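You operate a simulated robot arm through the tools that you are given. There is no shell and no other tool. Be economical: measure what you need, move in short steps, check, and stop when the job is done.

You run a simulated robot arm. Do the job below in one go: nothing can be reset, and whatever is moved stays where it is left.

JOB
Fit the job card's coil, uncap both ports, then set AUTO.
Fine: the coil goes on the valve block's stem, the caps on the rubber strip; AUTO is on the blue knob.

Only the result counts: the job must be done as asked and must still hold three seconds after the hand-in. Knocking over, shifting, dropping, spilling or breaking anything else fails it. Lids that push on must go on centred and level and be pressed home; caps that screw on are set level and turned clockwise until they are tight.

ROBOT AND FRAMES
A 5-joint arm with a two-finger parallel gripper, fixed in place. Base frame: the origin is at the foot of the arm, x ahead of it, y to its left, z up; the work surface is at about z = 0. Lengths are in mm, angles in rad, forces in N, time in s.
With the tool pointing down near the work surface it reaches from about 260 to 600 mm from the base axis. Its first joint turns from -1.152 to 1.152 rad. The tool tilts only in the upright plane through the base axis and itself; it spins freely about its own axis. Payload 1.57 kg.
The tool frame sits at the grasp point between the pads (the TCP): z along the fingers, y along the line on which they close. The tips reach 30 mm beyond it. Largest opening 80 mm; finger width 17, thickness 12; the body of the gripper, 40 by 82 mm, starts 80 mm behind the TCP.
Orientation is that of the tool frame in the base frame, as a unit quaternion [x, y, z, w]. With the fingers straight down and closing along the base's y, the tool's x points along the base's -x, its y along +y and its z along -z.

CONTROLS
- The arm moves only by the tool servo_tool. Its argument "plan" is one flat list of numbers, 7 for each row, row after row: the shift along the base's x, y, z in mm, then the turn, a rotation vector about the base's x, y, z in degrees, then the finger opening in mm, from 0 to 80. In form: [tx, ty, tz, wx, wy, wz, hand, tx, ty, tz, wx, wy, wz, hand, ...]. A call has 1 to 20 rows; each row shifts and turns the commanded pose from where the row before left it. Each row takes 0.2 s and may step no farther than 50 mm and 0.15 rad from the row before; otherwise, or with a gripper value out of range, the whole call is refused. A pose out of reach is approached as far as the arm can. The call stops where the force on the tool passes 40 N (or 10 N more than at its start, if that is more) or the arm is blocked; 0.2 s more then pass. The fingers move at their own pace (about 153 mm/s each) and stop on an object; they squeeze with about 22 N. The grip force told is the motor's: it shows also when the fingers shut on nothing. Time passes only in rows, and 0.2 s behind the last, so rows that do not move let the fingers close. It gives the time, the measured TCP pose, the force on the tool (base axes), the opening and the grip force at its end, in the units of the frame above (readings bear some noise), with the torque about the TCP (base axes, N m) and any sound that the robot's microphone picked up.
- Cameras (640 x 400 px; columns grow to the right, rows downward): "scene" is fixed at [18, 400.4, 528.4]; the picture's right is [-0.85, -0.53, 0.00], its down [-0.24, 0.38, -0.89] and it looks along [0.47, -0.76, -0.45] (base axes); focal length 335 px, centre (320, 200). "wrist" rides on the gripper at [72, -7, -122] in the tool frame; the picture's right is [0.09, 1.00, 0.00], its down [-0.84, 0.08, -0.54] and it looks along [-0.54, 0.05, 0.84] (tool axes); focal length 238 px, centre (320, 200). There is no depth. A picture from a camera that has moved, and an enlarged one, comes with that camera's place and axes in the base frame and with its lens. The place of the scene camera against the robot may be out by one fixed shift of up to 25 mm in any direction.
- grab_frame(camera): a new picture of that camera. No time passes.
- zoom(camera, box): a new picture of the part [left, top, right, bottom] of that camera's present view, enlarged. No time passes.
- job_done(): hands the job in; it is judged then, once.

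Work in short steps. Places have to be worked out from the pictures, the camera data and where the tool is seen: move nearer, look again, correct. Check each grasp and each placing, and mend what went wrong. You have 120 turns and 76 pictures in all, those below and enlarged ones among them. Open the gripper and draw the arm clear of the work before you hand the job in, unless the task says otherwise; then end with one line.

The tools are called after "Request:" as a command line: name --argument value ..., lists and objects as JSON in quotes. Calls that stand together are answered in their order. servo_tool: Moves the arm, as the interface text tells. Its arguments: {"type":"object","properties":{"plan":{"type":"array"}},"required":["plan"]} The other tools are called the same way: grab_frame (camera) takes a picture; zoom (camera, box) takes an enlarged picture of a part of a camera's view; job_done () hands the job in.

At the start:

```text
time: 0.0
eef_pos: [258.6, -218.7, 406.3]
tcp_rot: [0.0, 1.0, 0.0, 0.0]
ft_force: [0.7, 0.5, -0.1]
moment: [-0.03, -0.01, 0.03]
finger_gap: 80.0
grip_force: 0.0
```

scene: 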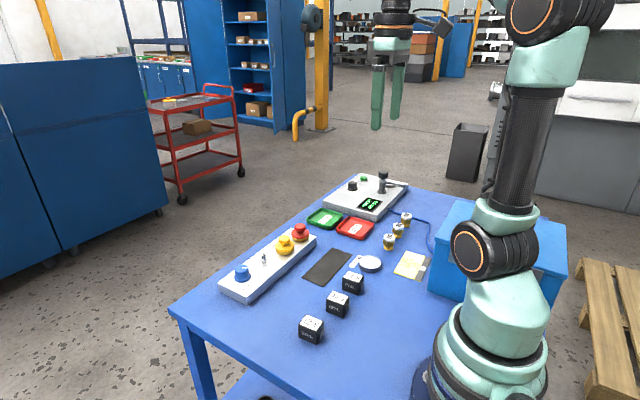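
wrist: 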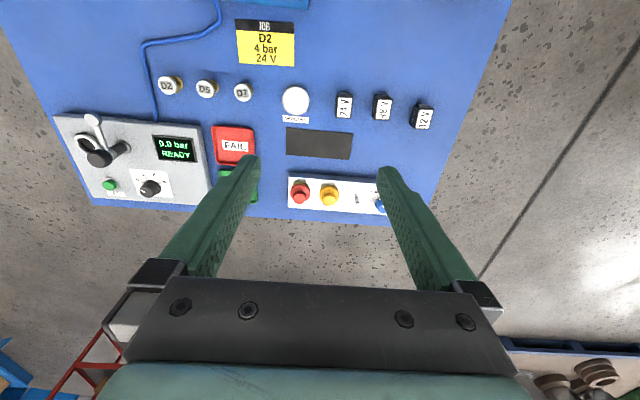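

I'll look closely at the panels and the job card first.

Request:
zoom --camera "wrist" --box '[220, 0, 460, 150]'

Request:
zoom --camera "scene" --box '[200, 200, 360, 300]'

Request:
zoom --camera "scene" --box '[280, 230, 440, 350]'

```text
2.67 times, centred on (340, 75) of wrist
camera zoom: at [188.2, -223.9, 529.1], right [-0.09, 1.0, 0.0], down [0.84, 0.08, 0.54], along [0.54, 0.05, -0.84], focal length 636 px, centre (267, 533)
```

zoom: 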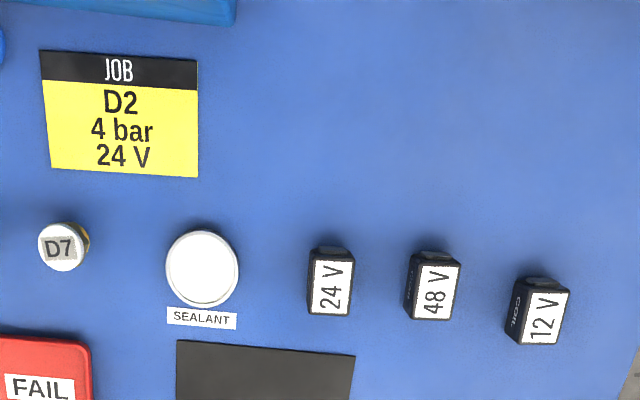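

```text
4.00 times, centred on (280, 250) of scene
camera zoom: at [18.0, 400.4, 528.4], right [-0.85, -0.53, 0.0], down [-0.24, 0.38, -0.89], along [0.47, -0.76, -0.45], focal length 1340 px, centre (480, 0)
```

zoom: 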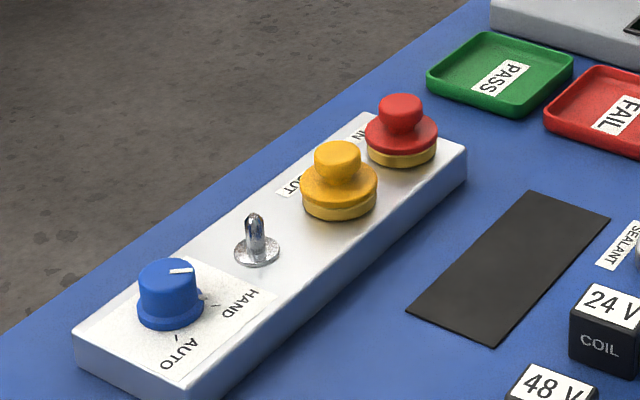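

```text
3.33 times, centred on (360, 290) of scene
camera zoom: at [18.0, 400.4, 528.4], right [-0.85, -0.53, 0.0], down [-0.24, 0.38, -0.89], along [0.47, -0.76, -0.45], focal length 1117 px, centre (187, -100)
```

zoom: 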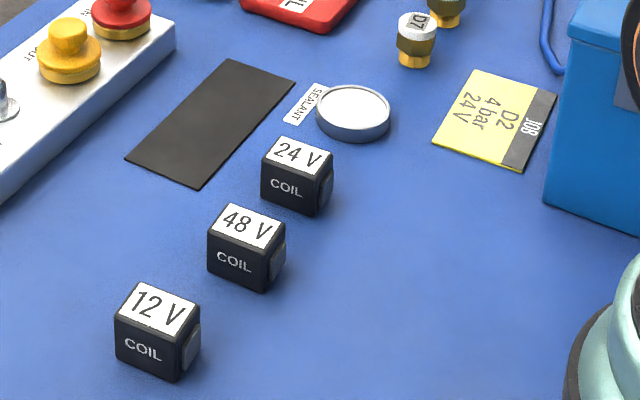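

The job card says 24 V, so the coil I need sits at about (285, -167). I'll move above it to look from nearer.

Request:
servo_tool --plan '[5, 10, -45, 0, 0, 0, 80, 5, 10, -45, 0, 0, 0, 80, 5, 10, -45, 0, 0, 0, 80, 5, 10, -45, 0, 0, 0, 80, 5, 10, -25, 0, 0, 0, 80, 0, 0, 0, 0, 0, 0, 80]'

Request:
grab_frame --camera "wrist"

```text
time: 1.4
eef_pos: [284.1, -168.5, 199.0]
tcp_rot: [0.0, 1.0, -0.001, 0.0]
ft_force: [-0.8, -0.4, -0.5]
moment: [0.0, 0.01, 0.02]
finger_gap: 79.8
grip_force: 0.0
```

```text
70 pictures are left
camera wrist: at [213.2, -173.8, 321.3], right [-0.09, 1.0, 0.0], down [0.84, 0.08, 0.54], along [0.54, 0.05, -0.84], focal length 238 px, centre (320, 200)
```

wrist: 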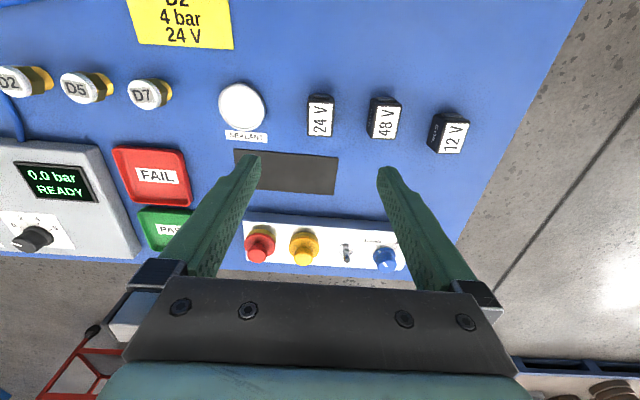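

Request:
zoom --camera "wrist" --box '[280, 80, 360, 150]'

Request:
zoom --camera "wrist" --box '[230, 200, 420, 290]'

Request:
zoom --camera "scene" --box '[320, 260, 384, 300]'

```text
5.71 times, centred on (320, 115) of wrist
camera zoom: at [213.2, -173.8, 321.3], right [-0.09, 1.0, 0.0], down [0.84, 0.08, 0.54], along [0.54, 0.05, -0.84], focal length 1362 px, centre (320, 686)
```

zoom: 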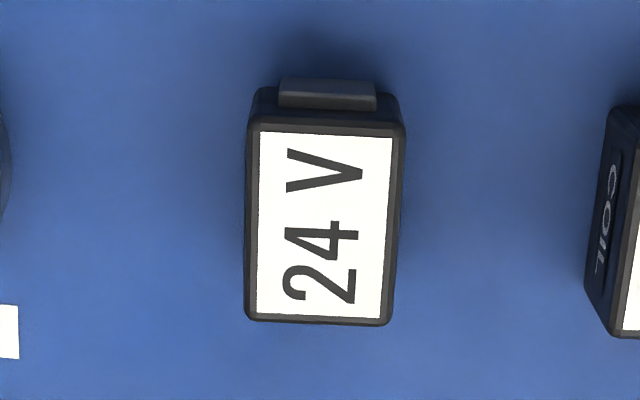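

```text
3.37 times, centred on (325, 245) of wrist
camera zoom: at [213.2, -173.8, 321.3], right [-0.09, 1.0, 0.0], down [0.84, 0.08, 0.54], along [0.54, 0.05, -0.84], focal length 803 px, centre (303, 48)
```

zoom: 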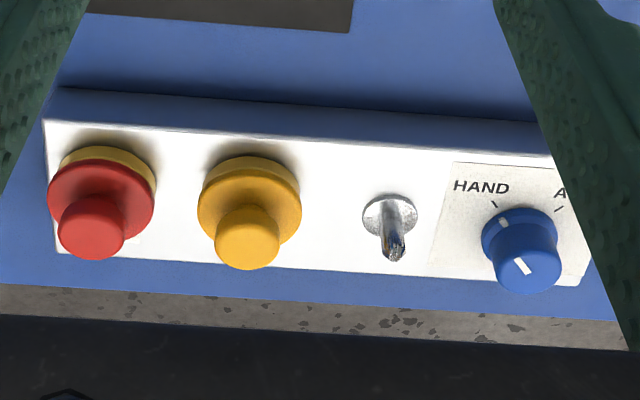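

```text
10.00 times, centred on (352, 280) of scene
camera zoom: at [18.0, 400.4, 528.4], right [-0.85, -0.53, 0.0], down [-0.24, 0.38, -0.89], along [0.47, -0.76, -0.45], focal length 3350 px, centre (0, -600)
```

zoom: 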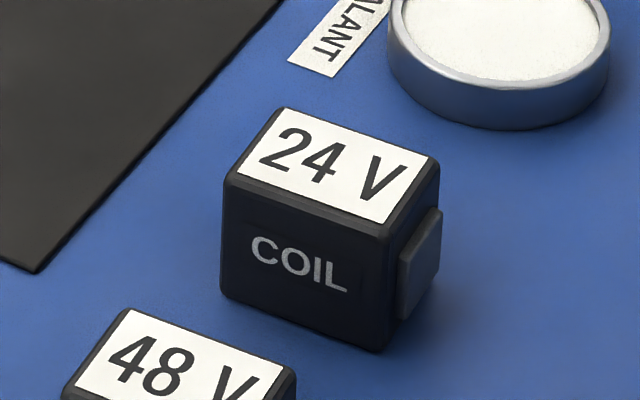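

The coil's top face is about 30 mm (y) by 42 mm (x), it stands about 32 mm tall, and its centre is near (286.5, -167). I'll go down with a moderate opening, stop above it and check.

Request:
servo_tool --plan '[1.2, 0.8, -40, 0, 0, 1.2, 56, 1.2, 0.7, -40, 0, 0, 1.3, 56, 0, 0, -34, 0, 0, 0, 56, 0, 0, 0, 0, 0, 0, 56]'

Request:
grab_frame --camera "wrist"

Request:
zoom --camera "scene" --box '[290, 200, 418, 300]'

```text
time: 2.4
eef_pos: [287.5, -167.2, 84.8]
tcp_rot: [-0.023, 1.0, 0.0, 0.0]
ft_force: [0.1, -0.6, 0.5]
moment: [-0.04, 0.01, 0.02]
finger_gap: 55.9
grip_force: 0.0
```

```text
66 pictures are left
camera wrist: at [216.7, -175.7, 206.7], right [-0.14, 0.99, 0.0], down [0.83, 0.11, 0.54], along [0.54, 0.07, -0.84], focal length 238 px, centre (320, 200)
```

wrist: 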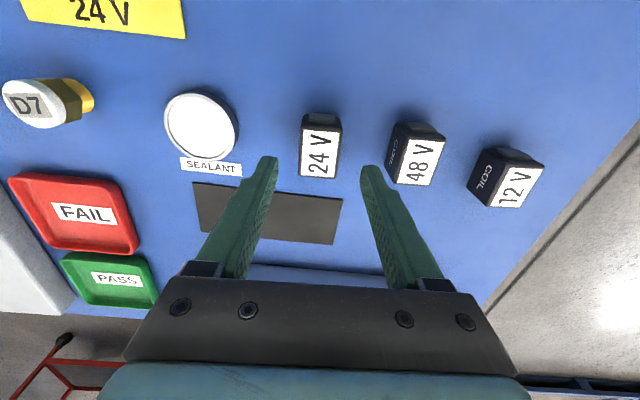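

```text
4.00 times, centred on (354, 250) of scene
camera zoom: at [18.0, 400.4, 528.4], right [-0.85, -0.53, 0.0], down [-0.24, 0.38, -0.89], along [0.47, -0.76, -0.45], focal length 1340 px, centre (184, 0)
```

zoom: 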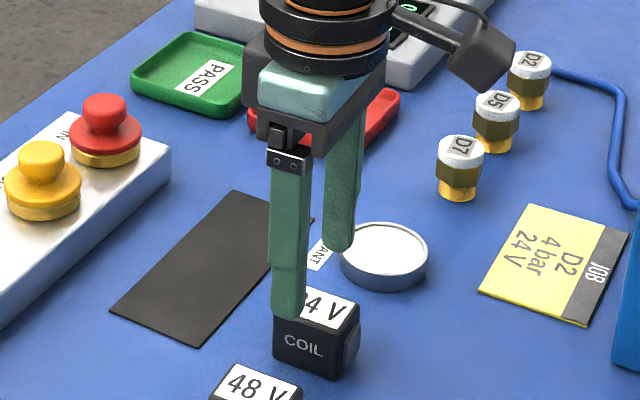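

The coil is centred under the gripper, near (287.5, -166.6). I'll go down until the tips are about 6 mm above the table and close.

Request:
servo_tool --plan '[0, 0.3, -30, 0, 0, 0, 56, 0, 0, -18.8, 0, 0, 0, 56, 0, 0, 0, 0, 0, 0, 56, 0, 0, 0, 0, 0, 0, 26, 0, 0, 0, 0, 0, 0, 26, 0, 0, 0, 0, 0, 0, 26]'

```text
time: 3.8
eef_pos: [287.6, -167.6, 38.1]
tcp_rot: [-0.021, 1.0, 0.0, 0.0]
ft_force: [0.0, -0.6, -0.7]
moment: [0.02, -0.01, 0.01]
finger_gap: 31.5
grip_force: 22.2
```

Grip confirmed at 31.5 mm. I'll lift and move toward the valve block, stopping short to measure the stem.

Request:
servo_tool --plan '[0, 0, 30, 0, 0, 0, 26, 0, 0, 40, 0, 0, 0, 26, 0, 0, 40, 0, 0, -2.5, 26, 30, 15, 20, 0, 0, 0, 26, 40, 25, 0, 0, 0, 0, 26, 30, 20, 0, 0, 0, 0, 26, 0, 0, 0, 0, 0, 0, 26]'

Request:
grab_frame --camera "wrist"

Request:
zoom --camera "scene" --box '[200, 160, 360, 300]'

```text
time: 5.4
eef_pos: [389.0, -104.2, 167.7]
tcp_rot: [0.0, 1.0, 0.0, 0.0]
ft_force: [0.4, -0.1, -0.8]
moment: [-0.02, -0.03, 0.0]
finger_gap: 31.2
grip_force: 21.6
```

```text
64 pictures are left
camera wrist: at [318.9, -110.7, 290.8], right [-0.09, 1.0, 0.0], down [0.84, 0.08, 0.54], along [0.54, 0.05, -0.84], focal length 238 px, centre (320, 200)
```

wrist: 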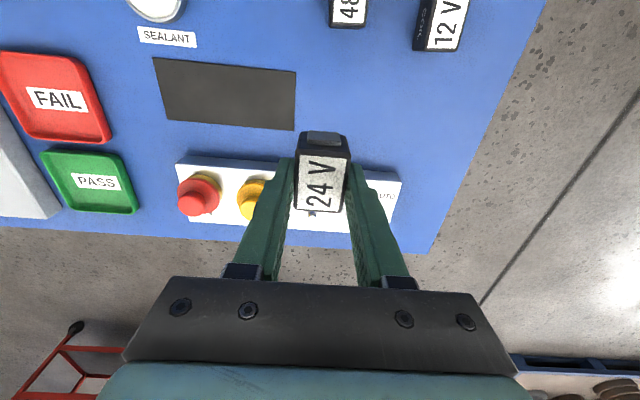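

```text
2.86 times, centred on (280, 230) of scene
camera zoom: at [18.0, 400.4, 528.4], right [-0.85, -0.53, 0.0], down [-0.24, 0.38, -0.89], along [0.47, -0.76, -0.45], focal length 957 px, centre (434, 114)
```

zoom: 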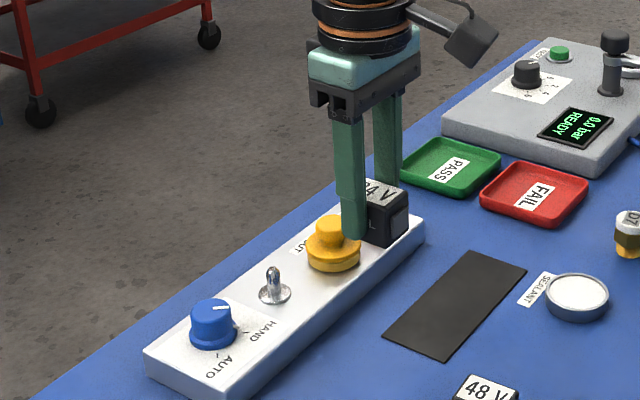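

The held coil hides the stem, so I'll sidestep to +y above the knob, well clear of it, to measure the stem at close range.

Request:
servo_tool --plan '[30, 30, 0, 0, 0, 0, 26, 30, 30, 0, 0, 0, 0, 26, 30, 24, -18, 0, 0, 0, 26, 0, 0, 0, 0, 0, 0, 26]'

Request:
grab_frame --camera "wrist"

```text
time: 6.4
eef_pos: [479.1, -22.1, 148.8]
tcp_rot: [-0.001, 1.0, 0.0, 0.0]
ft_force: [-1.4, -0.1, -1.0]
moment: [-0.01, -0.02, 0.0]
finger_gap: 31.4
grip_force: 22.0
```

```text
62 pictures are left
camera wrist: at [408.7, -28.6, 271.1], right [-0.09, 1.0, 0.0], down [0.84, 0.08, 0.54], along [0.54, 0.05, -0.84], focal length 238 px, centre (320, 200)
```

wrist: 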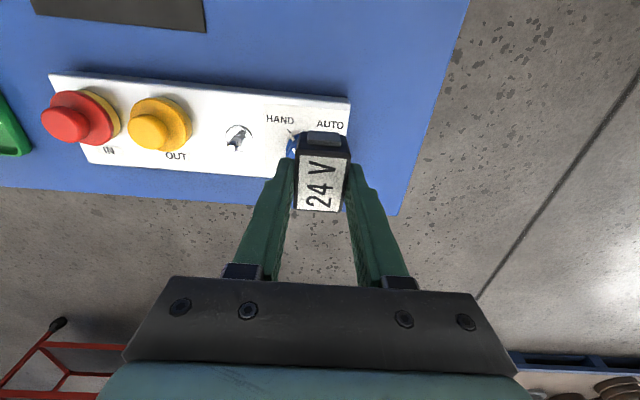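

Request:
zoom --camera "wrist" --box '[200, 100, 296, 160]'

Request:
zoom --camera "wrist" --box '[280, 120, 376, 220]'

Request:
zoom --camera "wrist" --box '[30, 60, 210, 180]'

```text
6.67 times, centred on (248, 130) of wrist
camera zoom: at [408.7, -28.6, 271.1], right [-0.09, 1.0, 0.0], down [0.84, 0.08, 0.54], along [0.54, 0.05, -0.84], focal length 1589 px, centre (800, 667)
```

zoom: 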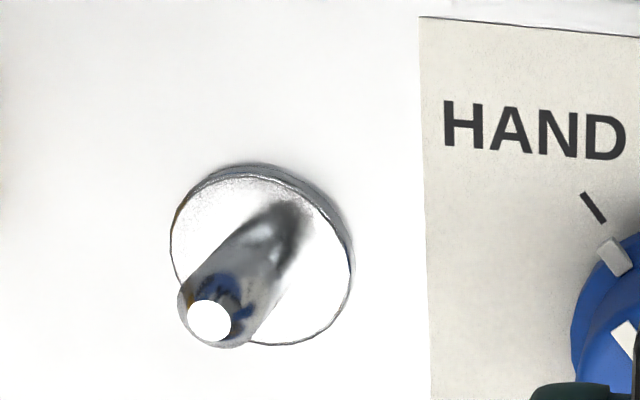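

```text
4.00 times, centred on (328, 170) of wrist
camera zoom: at [408.7, -28.6, 271.1], right [-0.09, 1.0, 0.0], down [0.84, 0.08, 0.54], along [0.54, 0.05, -0.84], focal length 953 px, centre (288, 320)
```

zoom: 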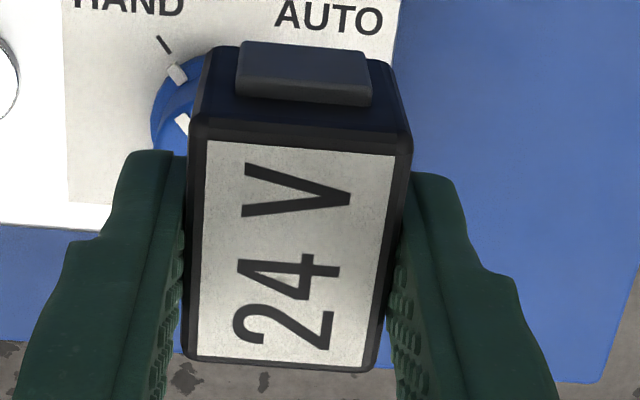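

```text
3.33 times, centred on (120, 120) of wrist
camera zoom: at [408.7, -28.6, 271.1], right [-0.09, 1.0, 0.0], down [0.84, 0.08, 0.54], along [0.54, 0.05, -0.84], focal length 794 px, centre (987, 467)
```

zoom: 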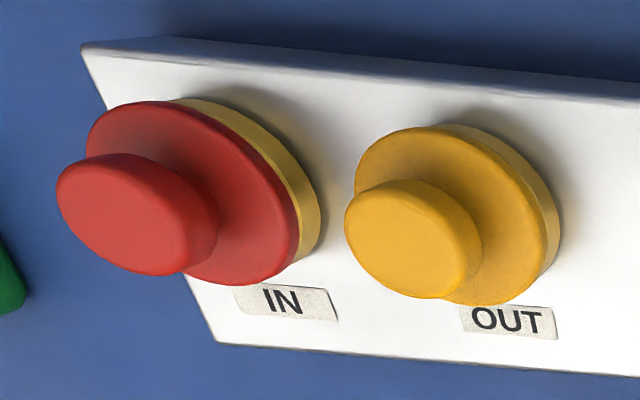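

From two views the stem axis comes out at about (495.5, -104.6), with the washer top at z≈31 and the tip at z≈57. The coil centre is about +0.7 mm in x from the TCP. I'll hover just above the stem tip and check from the side.

Request:
servo_tool --plan '[8, -40, 0, 0, 0, 0, 26, 7.8, -42.7, 0, 0, 0, 0, 26, 0, 0, -43, 0, 0, 0, 26, 0, 0, 0, 0, 0, 0, 26]'

Request:
zoom --camera "scene" --box '[216, 200, 328, 290]'

Request:
grab_frame --camera "wrist"

```text
time: 7.4
eef_pos: [493.7, -103.9, 104.6]
tcp_rot: [0.0, 1.0, 0.0, 0.0]
ft_force: [-0.6, -0.6, -1.4]
moment: [0.02, -0.03, -0.07]
finger_gap: 31.5
grip_force: 21.7
```

```text
4.44 times, centred on (272, 245) of scene
camera zoom: at [18.0, 400.4, 528.4], right [-0.85, -0.53, 0.0], down [-0.24, 0.38, -0.89], along [0.47, -0.76, -0.45], focal length 1489 px, centre (533, 0)
```

zoom: 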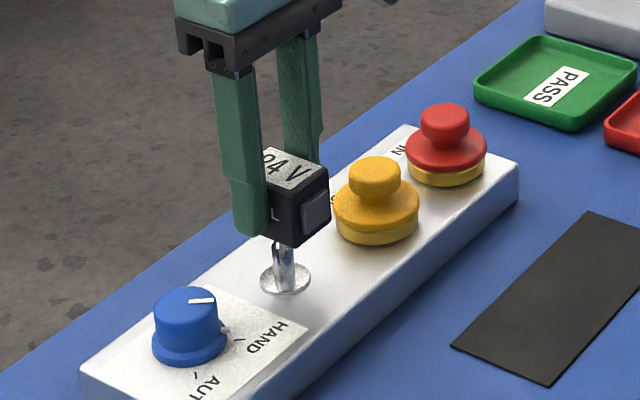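

```text
57 pictures are left
camera wrist: at [423.2, -110.1, 227.5], right [-0.09, 1.0, 0.0], down [0.84, 0.08, 0.54], along [0.54, 0.05, -0.84], focal length 238 px, centre (320, 200)
```

wrist: 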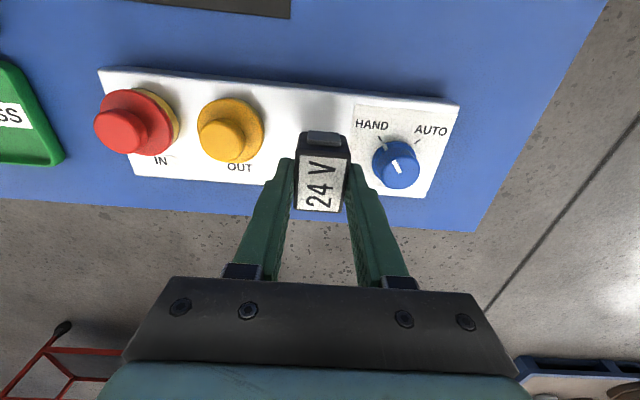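

Readings carry about 1 mm of noise, so I'll check the coil against the stem with tight zooms.

Request:
zoom --camera "scene" --box '[258, 228, 306, 270]'

Request:
servo_tool --plan '[0, 0, 0, 0, 0, 0, 26]'

```text
9.52 times, centred on (282, 249) of scene
camera zoom: at [18.0, 400.4, 528.4], right [-0.85, -0.53, 0.0], down [-0.24, 0.38, -0.89], along [0.47, -0.76, -0.45], focal length 3190 px, centre (682, -267)
```

zoom: 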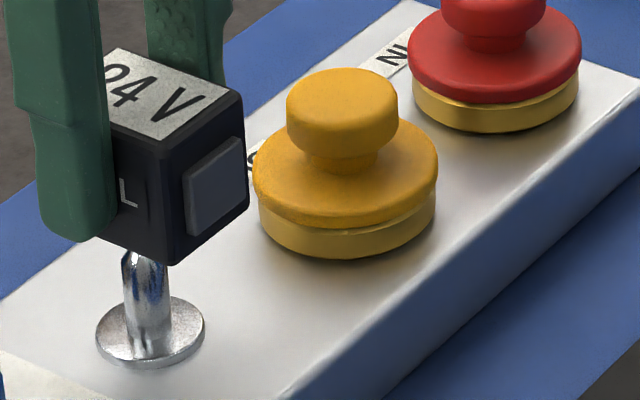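

```text
time: 7.8
eef_pos: [494.1, -103.0, 104.9]
tcp_rot: [0.0, 1.0, -0.001, 0.0]
ft_force: [0.5, -0.3, 0.0]
moment: [0.01, -0.03, 0.02]
finger_gap: 31.4
grip_force: 21.8
```

The side view agrees within about half a millimetre: the coil bottom centre projects onto the stem axis. I'll lower gently.

Request:
servo_tool --plan '[0, 0, -6, 0, 0, 0, 26, 0, 0, -6, 0, 0, 0, 26, 0, 0, -5, 0, 0, 0, 26]'

Request:
zoom --camera "scene" --box '[258, 228, 306, 270]'

```text
time: 8.6
eef_pos: [492.4, -104.0, 91.1]
tcp_rot: [0.0, 1.0, -0.001, 0.004]
ft_force: [4.6, -0.4, 6.1]
moment: [-0.02, -0.25, 0.02]
finger_gap: 31.1
grip_force: 22.2
```

```text
9.52 times, centred on (282, 249) of scene
camera zoom: at [17.9, 400.4, 528.4], right [-0.85, -0.53, 0.0], down [-0.24, 0.38, -0.89], along [0.47, -0.76, -0.45], focal length 3190 px, centre (682, -267)
```

zoom: 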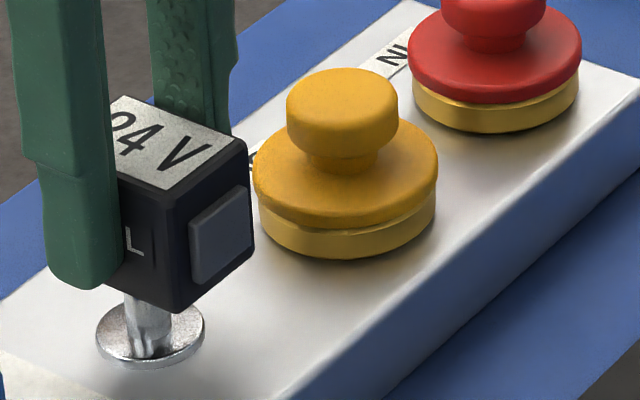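

Contact came at coil bottom z≈53 with a +x push on the tool, so the coil hole is slightly short in x. I'll nudge +x and read the force.

Request:
servo_tool --plan '[1, 0, 1, 0, 0, 0, 26, 0.7, 0, 0, 0, 0, 0, 26]'

Request:
servo_tool --plan '[0, 0, -2, 0, 0, 0, 26, 0, 0, -2, 0, 0, 0, 26]'

```text
time: 9.2
eef_pos: [492.9, -103.8, 91.7]
tcp_rot: [0.0, 1.0, 0.0, 0.0]
ft_force: [6.2, -1.0, 0.7]
moment: [-0.01, -0.3, 0.02]
finger_gap: 31.3
grip_force: 22.4
```

```text
time: 9.8
eef_pos: [494.3, -105.0, 87.4]
tcp_rot: [0.0, 1.0, 0.0, 0.001]
ft_force: [10.6, 1.0, 1.3]
moment: [0.06, -0.41, 0.03]
finger_gap: 31.4
grip_force: 22.2
```

It's going in (Fz is small) but the sideways load is still +x. I'll test a further +x shift.

Request:
servo_tool --plan '[0.8, 0, 0, 0, 0, 0, 26, 0.7, 0, 0, 0, 0, 0, 26]'

```text
time: 10.4
eef_pos: [495.0, -104.5, 86.6]
tcp_rot: [0.001, 1.0, 0.0, 0.0]
ft_force: [8.5, 1.9, 0.5]
moment: [0.09, -0.33, 0.03]
finger_gap: 31.5
grip_force: 21.4
```

The force is falling, so that's the right direction. I'll continue +x with a small +y.

Request:
servo_tool --plan '[1, 0.3, 0, 0, 0, 0, 26, 1, 0.3, 0, 0, 0, 0, 26]'

```text
time: 11.0
eef_pos: [496.6, -102.8, 88.1]
tcp_rot: [0.0, 1.0, 0.001, -0.002]
ft_force: [0.1, -0.1, -0.3]
moment: [0.0, -0.03, -0.01]
finger_gap: 31.4
grip_force: 21.8
```

Lateral load is gone, so I'll lower further.

Request:
servo_tool --plan '[0, 0, -4, 0, 0, 0, 26, 0, 0, -4, 0, 0, 0, 26, 0, 0, -3, 0, 0, 0, 26]'

```text
time: 11.8
eef_pos: [496.8, -104.0, 76.3]
tcp_rot: [0.0, 1.0, -0.001, 0.0]
ft_force: [-0.2, 0.1, -1.2]
moment: [0.0, 0.0, -0.01]
finger_gap: 31.4
grip_force: 22.0
```

Sliding freely, so I'll continue to seating.

Request:
servo_tool --plan '[0, 0, -3, 0, 0, 0, 26, 0, 0, -2, 0, 0, 0, 26, 0, 0, -2, 0, 0, 0, 26, 0, 0, -2, 0, 0, 0, 26]'

Request:
zoom --camera "scene" --box '[258, 228, 306, 270]'

```text
time: 12.8
eef_pos: [496.9, -103.9, 68.1]
tcp_rot: [0.0, 1.0, 0.0, 0.0]
ft_force: [-1.8, 0.1, 5.3]
moment: [-0.02, 0.21, 0.0]
finger_gap: 31.1
grip_force: 21.6
```

```text
9.52 times, centred on (282, 249) of scene
camera zoom: at [17.9, 400.4, 528.4], right [-0.85, -0.53, 0.0], down [-0.24, 0.38, -0.89], along [0.47, -0.76, -0.45], focal length 3190 px, centre (682, -267)
```

zoom: 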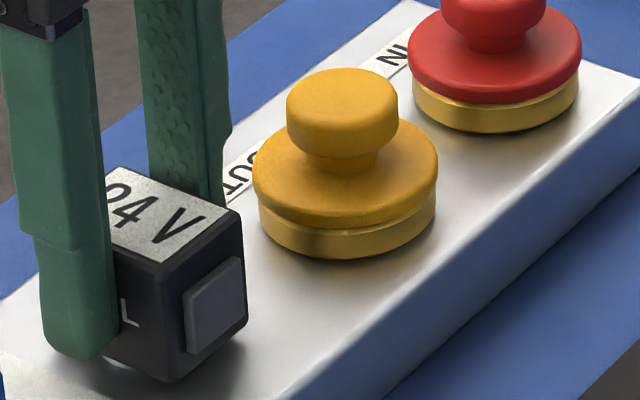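

It's touching the seat. I'll press a little more, then release.

Request:
servo_tool --plan '[0, 0, -1, 0, 0, 0, 26, 0, 0, -1, 0, 0, 0, 26]'

```text
time: 13.4
eef_pos: [497.7, -104.7, 67.2]
tcp_rot: [-0.001, 1.0, 0.0, 0.002]
ft_force: [-5.3, 3.5, 21.3]
moment: [0.13, 0.07, -0.02]
finger_gap: 31.9
grip_force: 21.9
```

Seated firmly (21 N). I'll ease off, open slightly and retreat upward.

Request:
servo_tool --plan '[0, 0, 1.5, 0, 0, 0, 26, 0, 0, 0, 0, 0, 0, 46, 0, 0, 0, 0, 0, 0, 46, 0, 0, 20, 0, 0, 0, 46, 0, 0, 30, 0, 0, 0, 46, 0, -30, 30, 0, 0, 0, 46, -30, -40, 15, 0, 0, 0, 80, -40, 0, 0, 0, 0, 0, 80, 0, 0, 0, 0, 0, 0, 80]'

Request:
grab_frame --camera "wrist"

Request:
zoom --camera "scene" --box '[210, 200, 340, 300]'

```text
refused: row 7 steps farther than a row can; nothing moved
```

```text
53 pictures are left
camera wrist: at [426.8, -109.7, 189.1], right [-0.09, 1.0, 0.0], down [0.83, 0.08, 0.54], along [0.54, 0.05, -0.84], focal length 238 px, centre (320, 200)
```

wrist: 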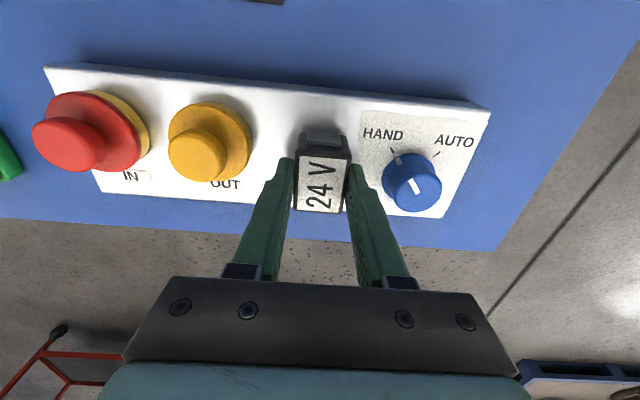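

```text
4.00 times, centred on (275, 250) of scene
camera zoom: at [17.9, 400.4, 528.4], right [-0.85, -0.53, 0.0], down [-0.24, 0.38, -0.89], along [0.47, -0.76, -0.45], focal length 1340 px, centre (500, 0)
```

zoom: 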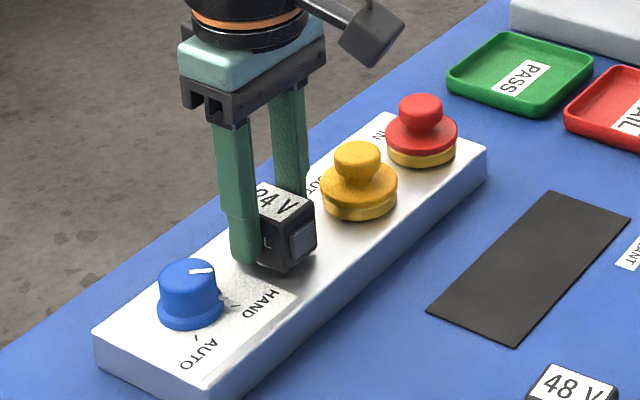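

One row was over the step limit, so I'll resend the release with shorter steps.

Request:
servo_tool --plan '[0, 0, 1.5, 0, 0, 0, 26, 0, 0, 0, 0, 0, 0, 46, 0, 0, 0, 0, 0, 0, 46, 0, 0, 20, 0, 0, 0, 46, 0, 0, 30, 0, 0, 0, 46, 0, -25, 30, 0, 0, 0, 46, -20, -25, 15, 0, 0, 0, 60, -40, -20, 0, 0, 0, 0, 80, 0, 0, 0, 0, 0, 0, 80]'

Request:
grab_frame --camera "wrist"

Request:
zoom --camera "scene" --box '[210, 200, 340, 300]'

```text
time: 15.4
eef_pos: [435.1, -177.0, 164.2]
tcp_rot: [0.0, 1.0, 0.0, -0.001]
ft_force: [0.3, -0.1, -0.9]
moment: [0.0, 0.01, 0.01]
finger_gap: 79.8
grip_force: 0.0
```

```text
51 pictures are left
camera wrist: at [365.3, -183.0, 285.7], right [-0.09, 1.0, 0.0], down [0.84, 0.08, 0.54], along [0.54, 0.05, -0.84], focal length 238 px, centre (320, 200)
```

wrist: 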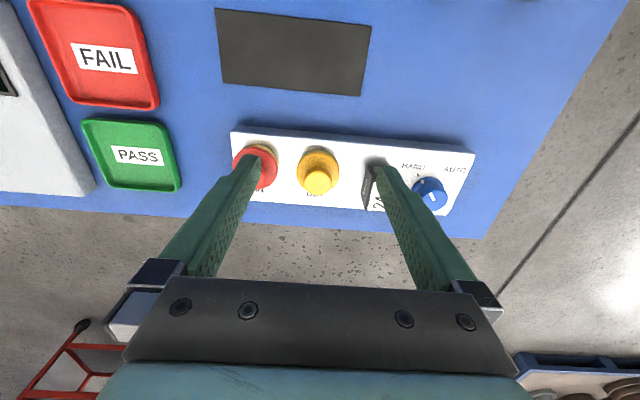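

```text
4.00 times, centred on (275, 250) of scene
camera zoom: at [18.0, 400.4, 528.4], right [-0.85, -0.53, 0.0], down [-0.24, 0.38, -0.89], along [0.47, -0.76, -0.45], focal length 1340 px, centre (500, 0)
```

zoom: 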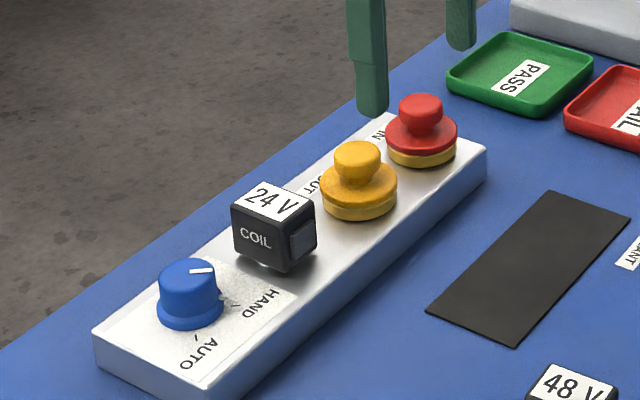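

The coil is seated and level. Next is the yellow cap: zoom for its position and knob size.

Request:
zoom --camera "wrist" --box '[230, 130, 374, 220]'

Request:
zoom --camera "scene" --box '[284, 218, 332, 258]'

```text
4.44 times, centred on (302, 175) of wrist
camera zoom: at [365.3, -183.0, 285.7], right [-0.09, 1.0, 0.0], down [0.84, 0.08, 0.54], along [0.54, 0.05, -0.84], focal length 1059 px, centre (400, 311)
```

zoom: 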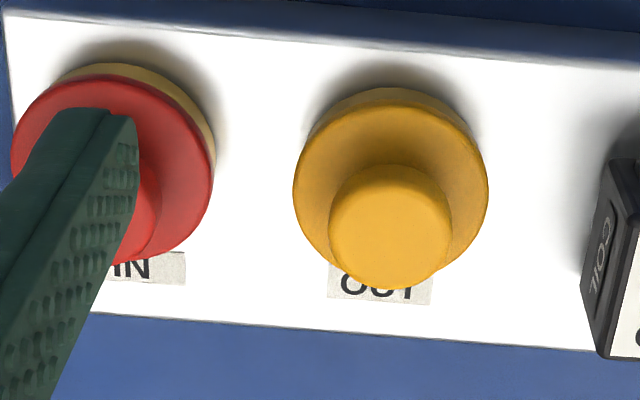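

```text
10.00 times, centred on (308, 238) of scene
camera zoom: at [18.0, 400.4, 528.4], right [-0.85, -0.53, 0.0], down [-0.24, 0.38, -0.89], along [0.47, -0.76, -0.45], focal length 3350 px, centre (440, -180)
```

zoom: 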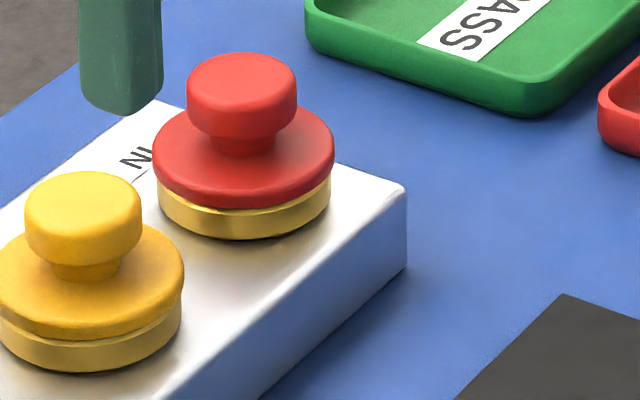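

The yellow knob is Ø~28 mm at about (485.5, -174.5), spanning roughly z 56–68 above a wide flange. I'll approach above it and check.

Request:
servo_tool --plan '[25, 1.5, -10, 0, 0, 0, 52, 25, 1, -20, 0, 0, 0, 52, 0, 0, -24, 0, 0, 0, 52, 0, 0, 0, 0, 0, 0, 52]'

Request:
grab_frame --camera "wrist"

Request:
zoom --camera "scene" --box '[254, 198, 334, 258]'

```text
time: 16.4
eef_pos: [485.5, -174.3, 108.8]
tcp_rot: [0.0, 1.0, -0.001, -0.001]
ft_force: [-0.9, -0.7, -0.2]
moment: [-0.01, 0.03, -0.01]
finger_gap: 52.1
grip_force: 0.1
```

```text
47 pictures are left
camera wrist: at [415.6, -180.1, 230.7], right [-0.09, 1.0, 0.0], down [0.84, 0.08, 0.54], along [0.54, 0.05, -0.84], focal length 238 px, centre (320, 200)
```

wrist: 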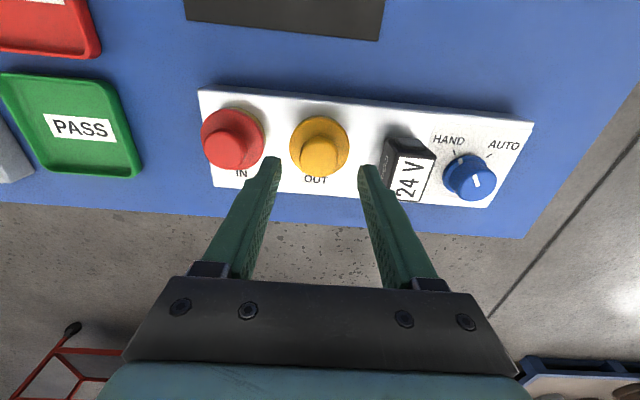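

```text
6.67 times, centred on (294, 228) of scene
camera zoom: at [18.0, 400.4, 528.4], right [-0.85, -0.53, 0.0], down [-0.24, 0.38, -0.89], along [0.47, -0.76, -0.45], focal length 2233 px, centre (493, 13)
```

zoom: 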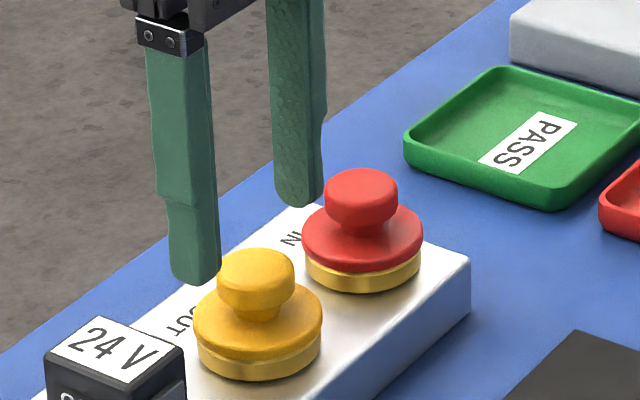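

Alignment is good, with the knob about 1.5 mm toward the base. I'll descend, grip the knob and try a gentle pull.

Request:
servo_tool --plan '[-1.5, 0.3, -14, 0, 0, 0, 52, 0, 0, -10, 0, 0, 0, 52, 0, 0, 0, 0, 0, 0, 20, 0, 0, 0, 0, 0, 0, 20, 0, 0, 0, 0, 0, 0, 20]'

Request:
zoom --camera "scene" --box '[254, 198, 334, 258]'

```text
time: 17.6
eef_pos: [485.8, -172.9, 85.8]
tcp_rot: [-0.001, 1.0, 0.0, 0.001]
ft_force: [0.3, 0.2, -1.1]
moment: [0.02, 0.01, 0.01]
finger_gap: 26.8
grip_force: 21.9
heard: snap
```

```text
6.67 times, centred on (294, 228) of scene
camera zoom: at [18.0, 400.4, 528.4], right [-0.85, -0.53, 0.0], down [-0.24, 0.38, -0.89], along [0.47, -0.76, -0.45], focal length 2233 px, centre (493, 13)
```

zoom: 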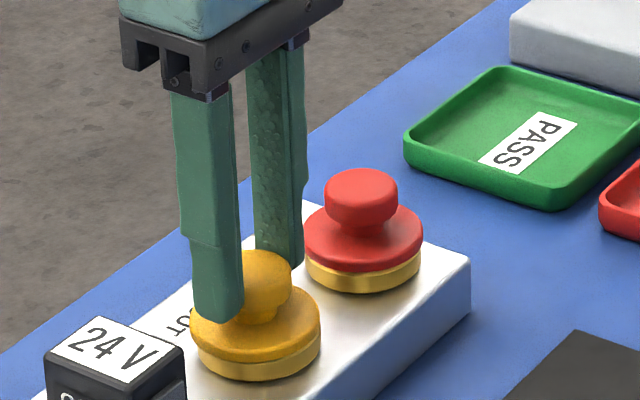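

A snap was heard, and the yellow cap has popped loose from its ring in the grip. I'll lift it straight up and check.

Request:
servo_tool --plan '[0, 0, 4, 0, 0, 0, 20, 0, 0, 10, 0, 0, 0, 20, 0, 0, 25, 0, 0, 0, 20, 0, 0, 30, 0, 0, 0, 20, 0, 0, 0, 0, 0, 0, 20]'

Request:
zoom --camera "scene" --box '[230, 170, 350, 260]'

Request:
grab_frame --camera "wrist"

```text
time: 18.8
eef_pos: [485.8, -168.9, 151.5]
tcp_rot: [0.0, 1.0, 0.001, 0.0]
ft_force: [-0.2, 0.2, 0.3]
moment: [0.0, -0.02, -0.01]
finger_gap: 26.6
grip_force: 22.1
```

```text
4.44 times, centred on (290, 215) of scene
camera zoom: at [18.0, 400.4, 528.4], right [-0.85, -0.53, 0.0], down [-0.24, 0.38, -0.89], along [0.47, -0.76, -0.45], focal length 1489 px, centre (453, 133)
```

zoom: 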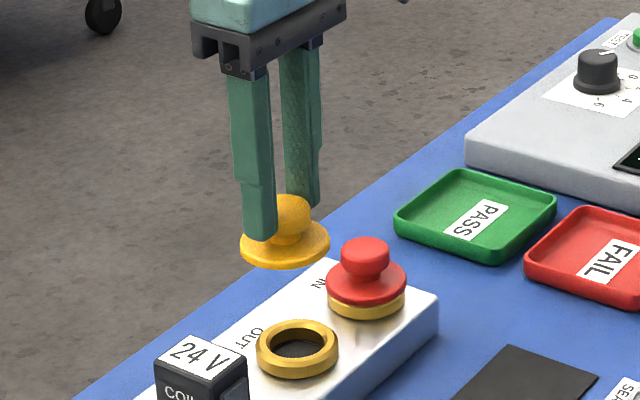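

```text
43 pictures are left
camera wrist: at [414.4, -174.8, 274.2], right [-0.09, 1.0, 0.0], down [0.84, 0.08, 0.54], along [0.54, 0.05, -0.84], focal length 238 px, centre (320, 200)
```

wrist: 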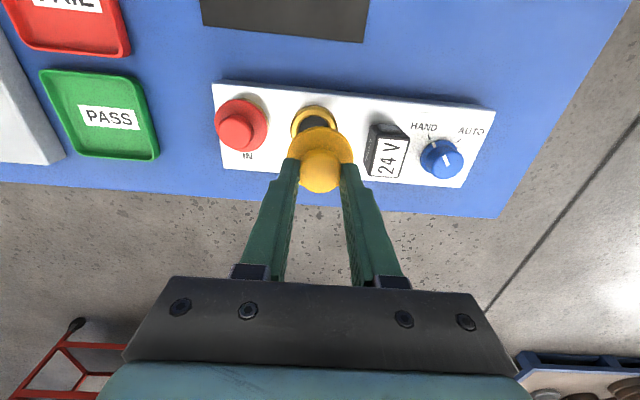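

The cap is off cleanly. The rubber strip spans about x 343–408 and y -286 to -133, so the yellow cap goes at (376, -172) and the red one later at (376, -247).

Request:
servo_tool --plan '[-40, -1, 0, 0, 0, 0, 20, -40, -1, 0, 0, 0, 0, 20, -30, -1.5, -20, 0, 0, 0, 20, 0, 0, -30, 0, 0, 0, 20, 0, 0, -20, 0, 0, 0, 20, 0, 0, 0, 0, 0, 0, 20]'

Request:
zoom --camera "scene" --box '[270, 210, 390, 300]'

Request:
grab_frame --camera "wrist"

```text
time: 20.2
eef_pos: [375.0, -175.4, 82.3]
tcp_rot: [0.0, 1.0, -0.001, 0.0]
ft_force: [0.3, -0.8, 0.3]
moment: [0.03, 0.01, 0.01]
finger_gap: 26.3
grip_force: 22.3
```

```text
4.44 times, centred on (330, 255) of scene
camera zoom: at [18.0, 400.4, 528.4], right [-0.85, -0.53, 0.0], down [-0.24, 0.38, -0.89], along [0.47, -0.76, -0.45], focal length 1489 px, centre (276, -44)
```

zoom: 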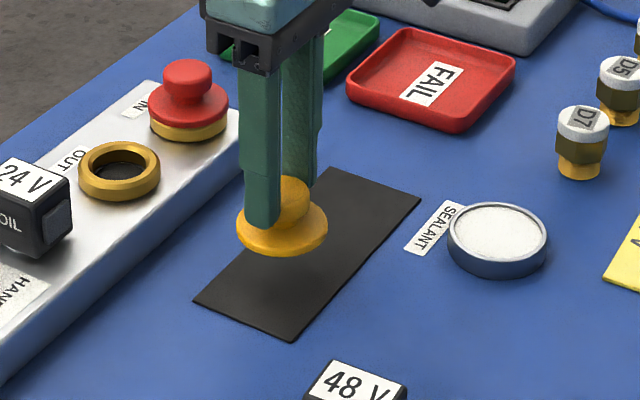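

```text
41 pictures are left
camera wrist: at [304.2, -181.6, 204.6], right [-0.09, 1.0, 0.0], down [0.84, 0.08, 0.54], along [0.54, 0.05, -0.84], focal length 238 px, centre (320, 200)
```

wrist: 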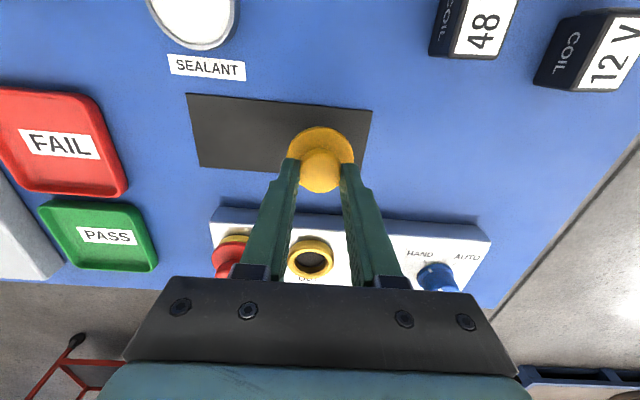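

The strip centre line is x≈375 and the cap is above it. I'll lower in small steps until it touches.

Request:
servo_tool --plan '[0, 0, -15, 0, 0, 0, 20, 0, 0, -9, 0, 0, 0, 20, 0, 0, -3, 0, 0, 0, 20, 0, 0, -2, 0, 0, 0, 20]'

Request:
zoom --camera "scene" --box '[300, 230, 370, 290]'

```text
time: 21.2
eef_pos: [376.5, -175.2, 54.8]
tcp_rot: [0.0, 1.0, 0.0, 0.0]
ft_force: [0.7, -0.5, -0.3]
moment: [0.01, -0.01, -0.03]
finger_gap: 26.6
grip_force: 21.2
```

```text
6.67 times, centred on (335, 260) of scene
camera zoom: at [18.0, 400.4, 528.4], right [-0.85, -0.53, 0.0], down [-0.24, 0.38, -0.89], along [0.47, -0.76, -0.45], focal length 2233 px, centre (220, -200)
```

zoom: 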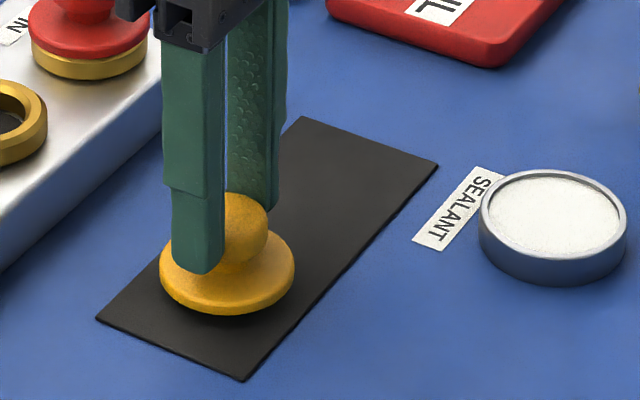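

Request:
servo_tool --plan '[0, 0, -2, 0, 0, 0, 20, 0, 0, -2, 0, 0, 0, 20, 0, 0, -1.5, 0, 0, 0, 20]'

```text
time: 22.0
eef_pos: [374.9, -173.4, 49.7]
tcp_rot: [0.0, 1.0, 0.001, 0.0]
ft_force: [-0.4, 0.6, 0.2]
moment: [0.0, -0.02, 0.01]
finger_gap: 26.5
grip_force: 21.6
```

No contact yet, so I'll carry on in 1 mm steps.

Request:
servo_tool --plan '[0, 0, -1.2, 0, 0, 0, 20, 0, 0, -1.2, 0, 0, 0, 20, 0, 0, -1.2, 0, 0, 0, 20]'

Request:
zoom --camera "scene" --box '[300, 230, 370, 290]'

```text
time: 22.8
eef_pos: [376.6, -175.0, 47.2]
tcp_rot: [0.0, 1.0, 0.001, 0.001]
ft_force: [-6.7, -1.3, 21.6]
moment: [0.01, 0.28, -0.01]
finger_gap: 26.6
grip_force: 21.9
```

```text
6.67 times, centred on (335, 260) of scene
camera zoom: at [17.9, 400.4, 528.4], right [-0.85, -0.53, 0.0], down [-0.24, 0.38, -0.89], along [0.47, -0.76, -0.45], focal length 2233 px, centre (220, -200)
```

zoom: 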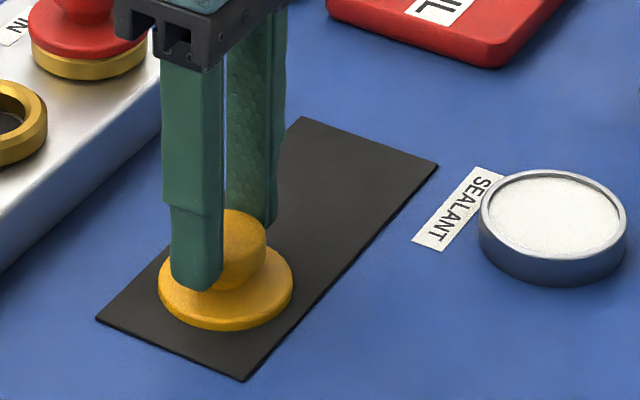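

The cap rests on the strip. I'll ease off, release, rise and go over the red cap, near (485, -243).

Request:
servo_tool --plan '[0, 0, 1.3, 0, 0, 0, 20, 0, 0, 0, 0, 0, 0, 50, 0, 0, 0, 0, 0, 0, 50, 0, 0, 25, 0, 0, 0, 50, 0, 0, 40, 0, 0, 0, 50, 30, -20, 10, 0, 0, 0, 50, 40, -25, 0, 0, 0, 0, 50, 38, -23.5, 0, 0, 0, 0, 50, 0, 0, -14, 0, 0, 0, 50, 0, 0, 0, 0, 0, 0, 50]'

Request:
grab_frame --camera "wrist"

Request:
zoom --camera "scene" --box '[250, 190, 390, 300]'

```text
time: 25.0
eef_pos: [482.7, -245.0, 109.6]
tcp_rot: [0.001, 1.0, -0.001, -0.001]
ft_force: [0.7, 0.0, 0.3]
moment: [0.01, -0.02, 0.03]
finger_gap: 50.3
grip_force: 0.0
```

```text
38 pictures are left
camera wrist: at [412.6, -250.5, 231.6], right [-0.09, 1.0, 0.0], down [0.84, 0.08, 0.54], along [0.54, 0.05, -0.84], focal length 238 px, centre (320, 200)
```

wrist: 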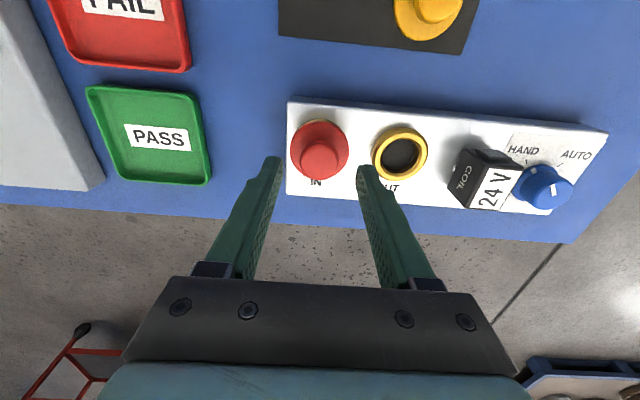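

```text
3.64 times, centred on (320, 245) of scene
camera zoom: at [18.0, 400.4, 528.4], right [-0.85, -0.53, 0.0], down [-0.24, 0.38, -0.89], along [0.47, -0.76, -0.45], focal length 1218 px, centre (320, 36)
```

zoom: 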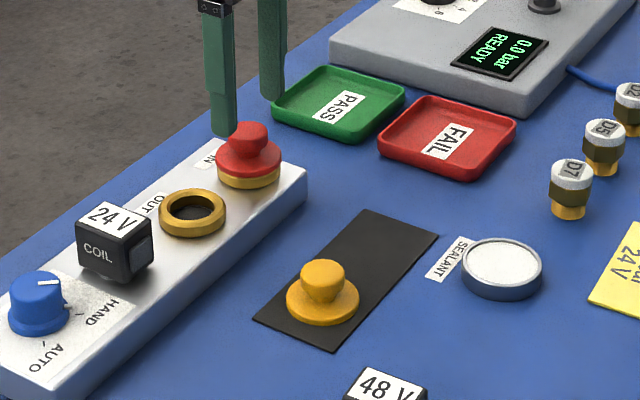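

The red knob is centred under the tool. I'll descend, grip and lift as before.

Request:
servo_tool --plan '[0, 0, -14, 0, 0, 0, 50, 0, 0, -10, 0, 0, 0, 50, 0, 0, 0, 0, 0, 0, 20, 0, 0, 0, 0, 0, 0, 20, 0, 0, 0, 0, 0, 0, 20]'

```text
time: 26.2
eef_pos: [483.3, -243.3, 85.8]
tcp_rot: [0.001, 1.0, -0.001, 0.0]
ft_force: [0.9, 0.7, 0.2]
moment: [0.0, -0.02, -0.02]
finger_gap: 26.8
grip_force: 22.2
heard: snap
```

Same snap and a good grip, so I'll lift.

Request:
servo_tool --plan '[0, 0, 4, 0, 0, 0, 20, 0, 0, 10, 0, 0, 0, 20, 0, 0, 25, 0, 0, 0, 20, 0, 0, 25, 0, 0, 0, 20, -35, -2, 0, 0, 0, 0, 20, -40, -2, 0, 0, 0, 0, 20, -33, 0, 0, 0, 0, 0, 20, 0, 0, 0, 0, 0, 0, 20]'

Request:
grab_frame --camera "wrist"

Request:
zoom --camera "scene" --box '[250, 190, 390, 300]'

```text
time: 28.0
eef_pos: [374.3, -248.0, 148.7]
tcp_rot: [-0.001, 1.0, 0.0, 0.0]
ft_force: [1.0, -1.1, 0.1]
moment: [-0.01, 0.01, 0.0]
finger_gap: 26.1
grip_force: 22.2
```

```text
36 pictures are left
camera wrist: at [304.7, -254.3, 270.1], right [-0.09, 1.0, 0.0], down [0.84, 0.08, 0.54], along [0.54, 0.05, -0.84], focal length 238 px, centre (320, 200)
```

wrist: 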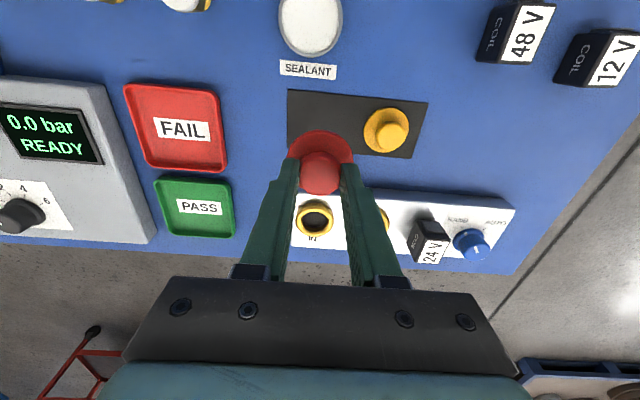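

```text
3.64 times, centred on (320, 245) of scene
camera zoom: at [18.0, 400.4, 528.4], right [-0.85, -0.53, 0.0], down [-0.24, 0.38, -0.89], along [0.47, -0.76, -0.45], focal length 1218 px, centre (320, 36)
```

zoom: 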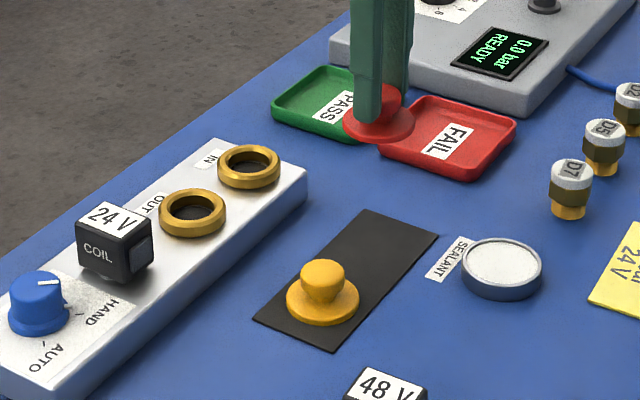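

Both ports are open and the red cap is above the strip's free half. I'll lower it the same way.

Request:
servo_tool --plan '[-1, 0, -45, 0, 0, 0, 20, 0, 0, -40, 0, 0, 0, 20, 0, 0, -10, 0, 0, 0, 20, 0, 0, -3, 0, 0, 0, 20, 0, 0, 0, 0, 0, 0, 20]'

Request:
zoom --camera "scene" --box '[290, 210, 390, 290]'

```text
time: 29.2
eef_pos: [374.5, -247.3, 49.4]
tcp_rot: [0.0, 1.0, -0.001, -0.001]
ft_force: [-0.1, -0.7, -0.2]
moment: [-0.01, -0.04, 0.04]
finger_gap: 26.8
grip_force: 21.8
```

```text
5.00 times, centred on (340, 250) of scene
camera zoom: at [18.0, 400.4, 528.4], right [-0.85, -0.53, 0.0], down [-0.24, 0.38, -0.89], along [0.47, -0.76, -0.45], focal length 1675 px, centre (220, -50)
```

zoom: 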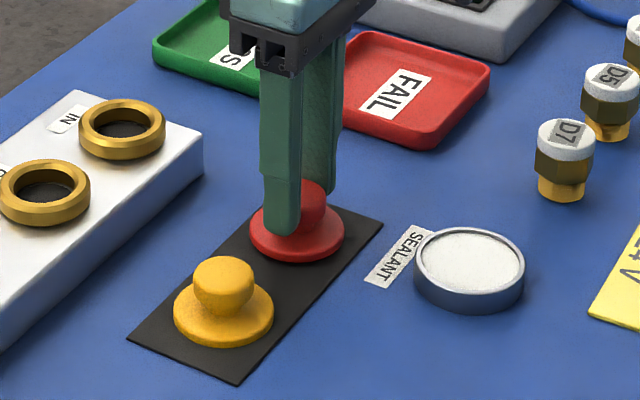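

Just above the strip; I'll take 1 mm steps to contact.

Request:
servo_tool --plan '[0, 0, -1, 0, 0, 0, 20, 0, 0, -1, 0, 0, 0, 20, 0, 0, -0.8, 0, 0, 0, 20]'

```text
time: 30.0
eef_pos: [373.9, -246.7, 46.9]
tcp_rot: [0.001, 1.0, 0.0, 0.0]
ft_force: [0.3, -0.4, 0.0]
moment: [0.02, 0.03, -0.02]
finger_gap: 26.6
grip_force: 21.4
```

Request:
servo_tool --plan '[0, 0, -0.8, 0, 0, 0, 20, 0, 0, -0.8, 0, 0, 0, 20]'

```text
time: 30.6
eef_pos: [374.5, -247.1, 47.3]
tcp_rot: [0.0, 1.0, 0.0, 0.0]
ft_force: [-4.3, 2.0, 9.2]
moment: [0.17, 0.1, 0.0]
finger_gap: 26.6
grip_force: 21.7
```

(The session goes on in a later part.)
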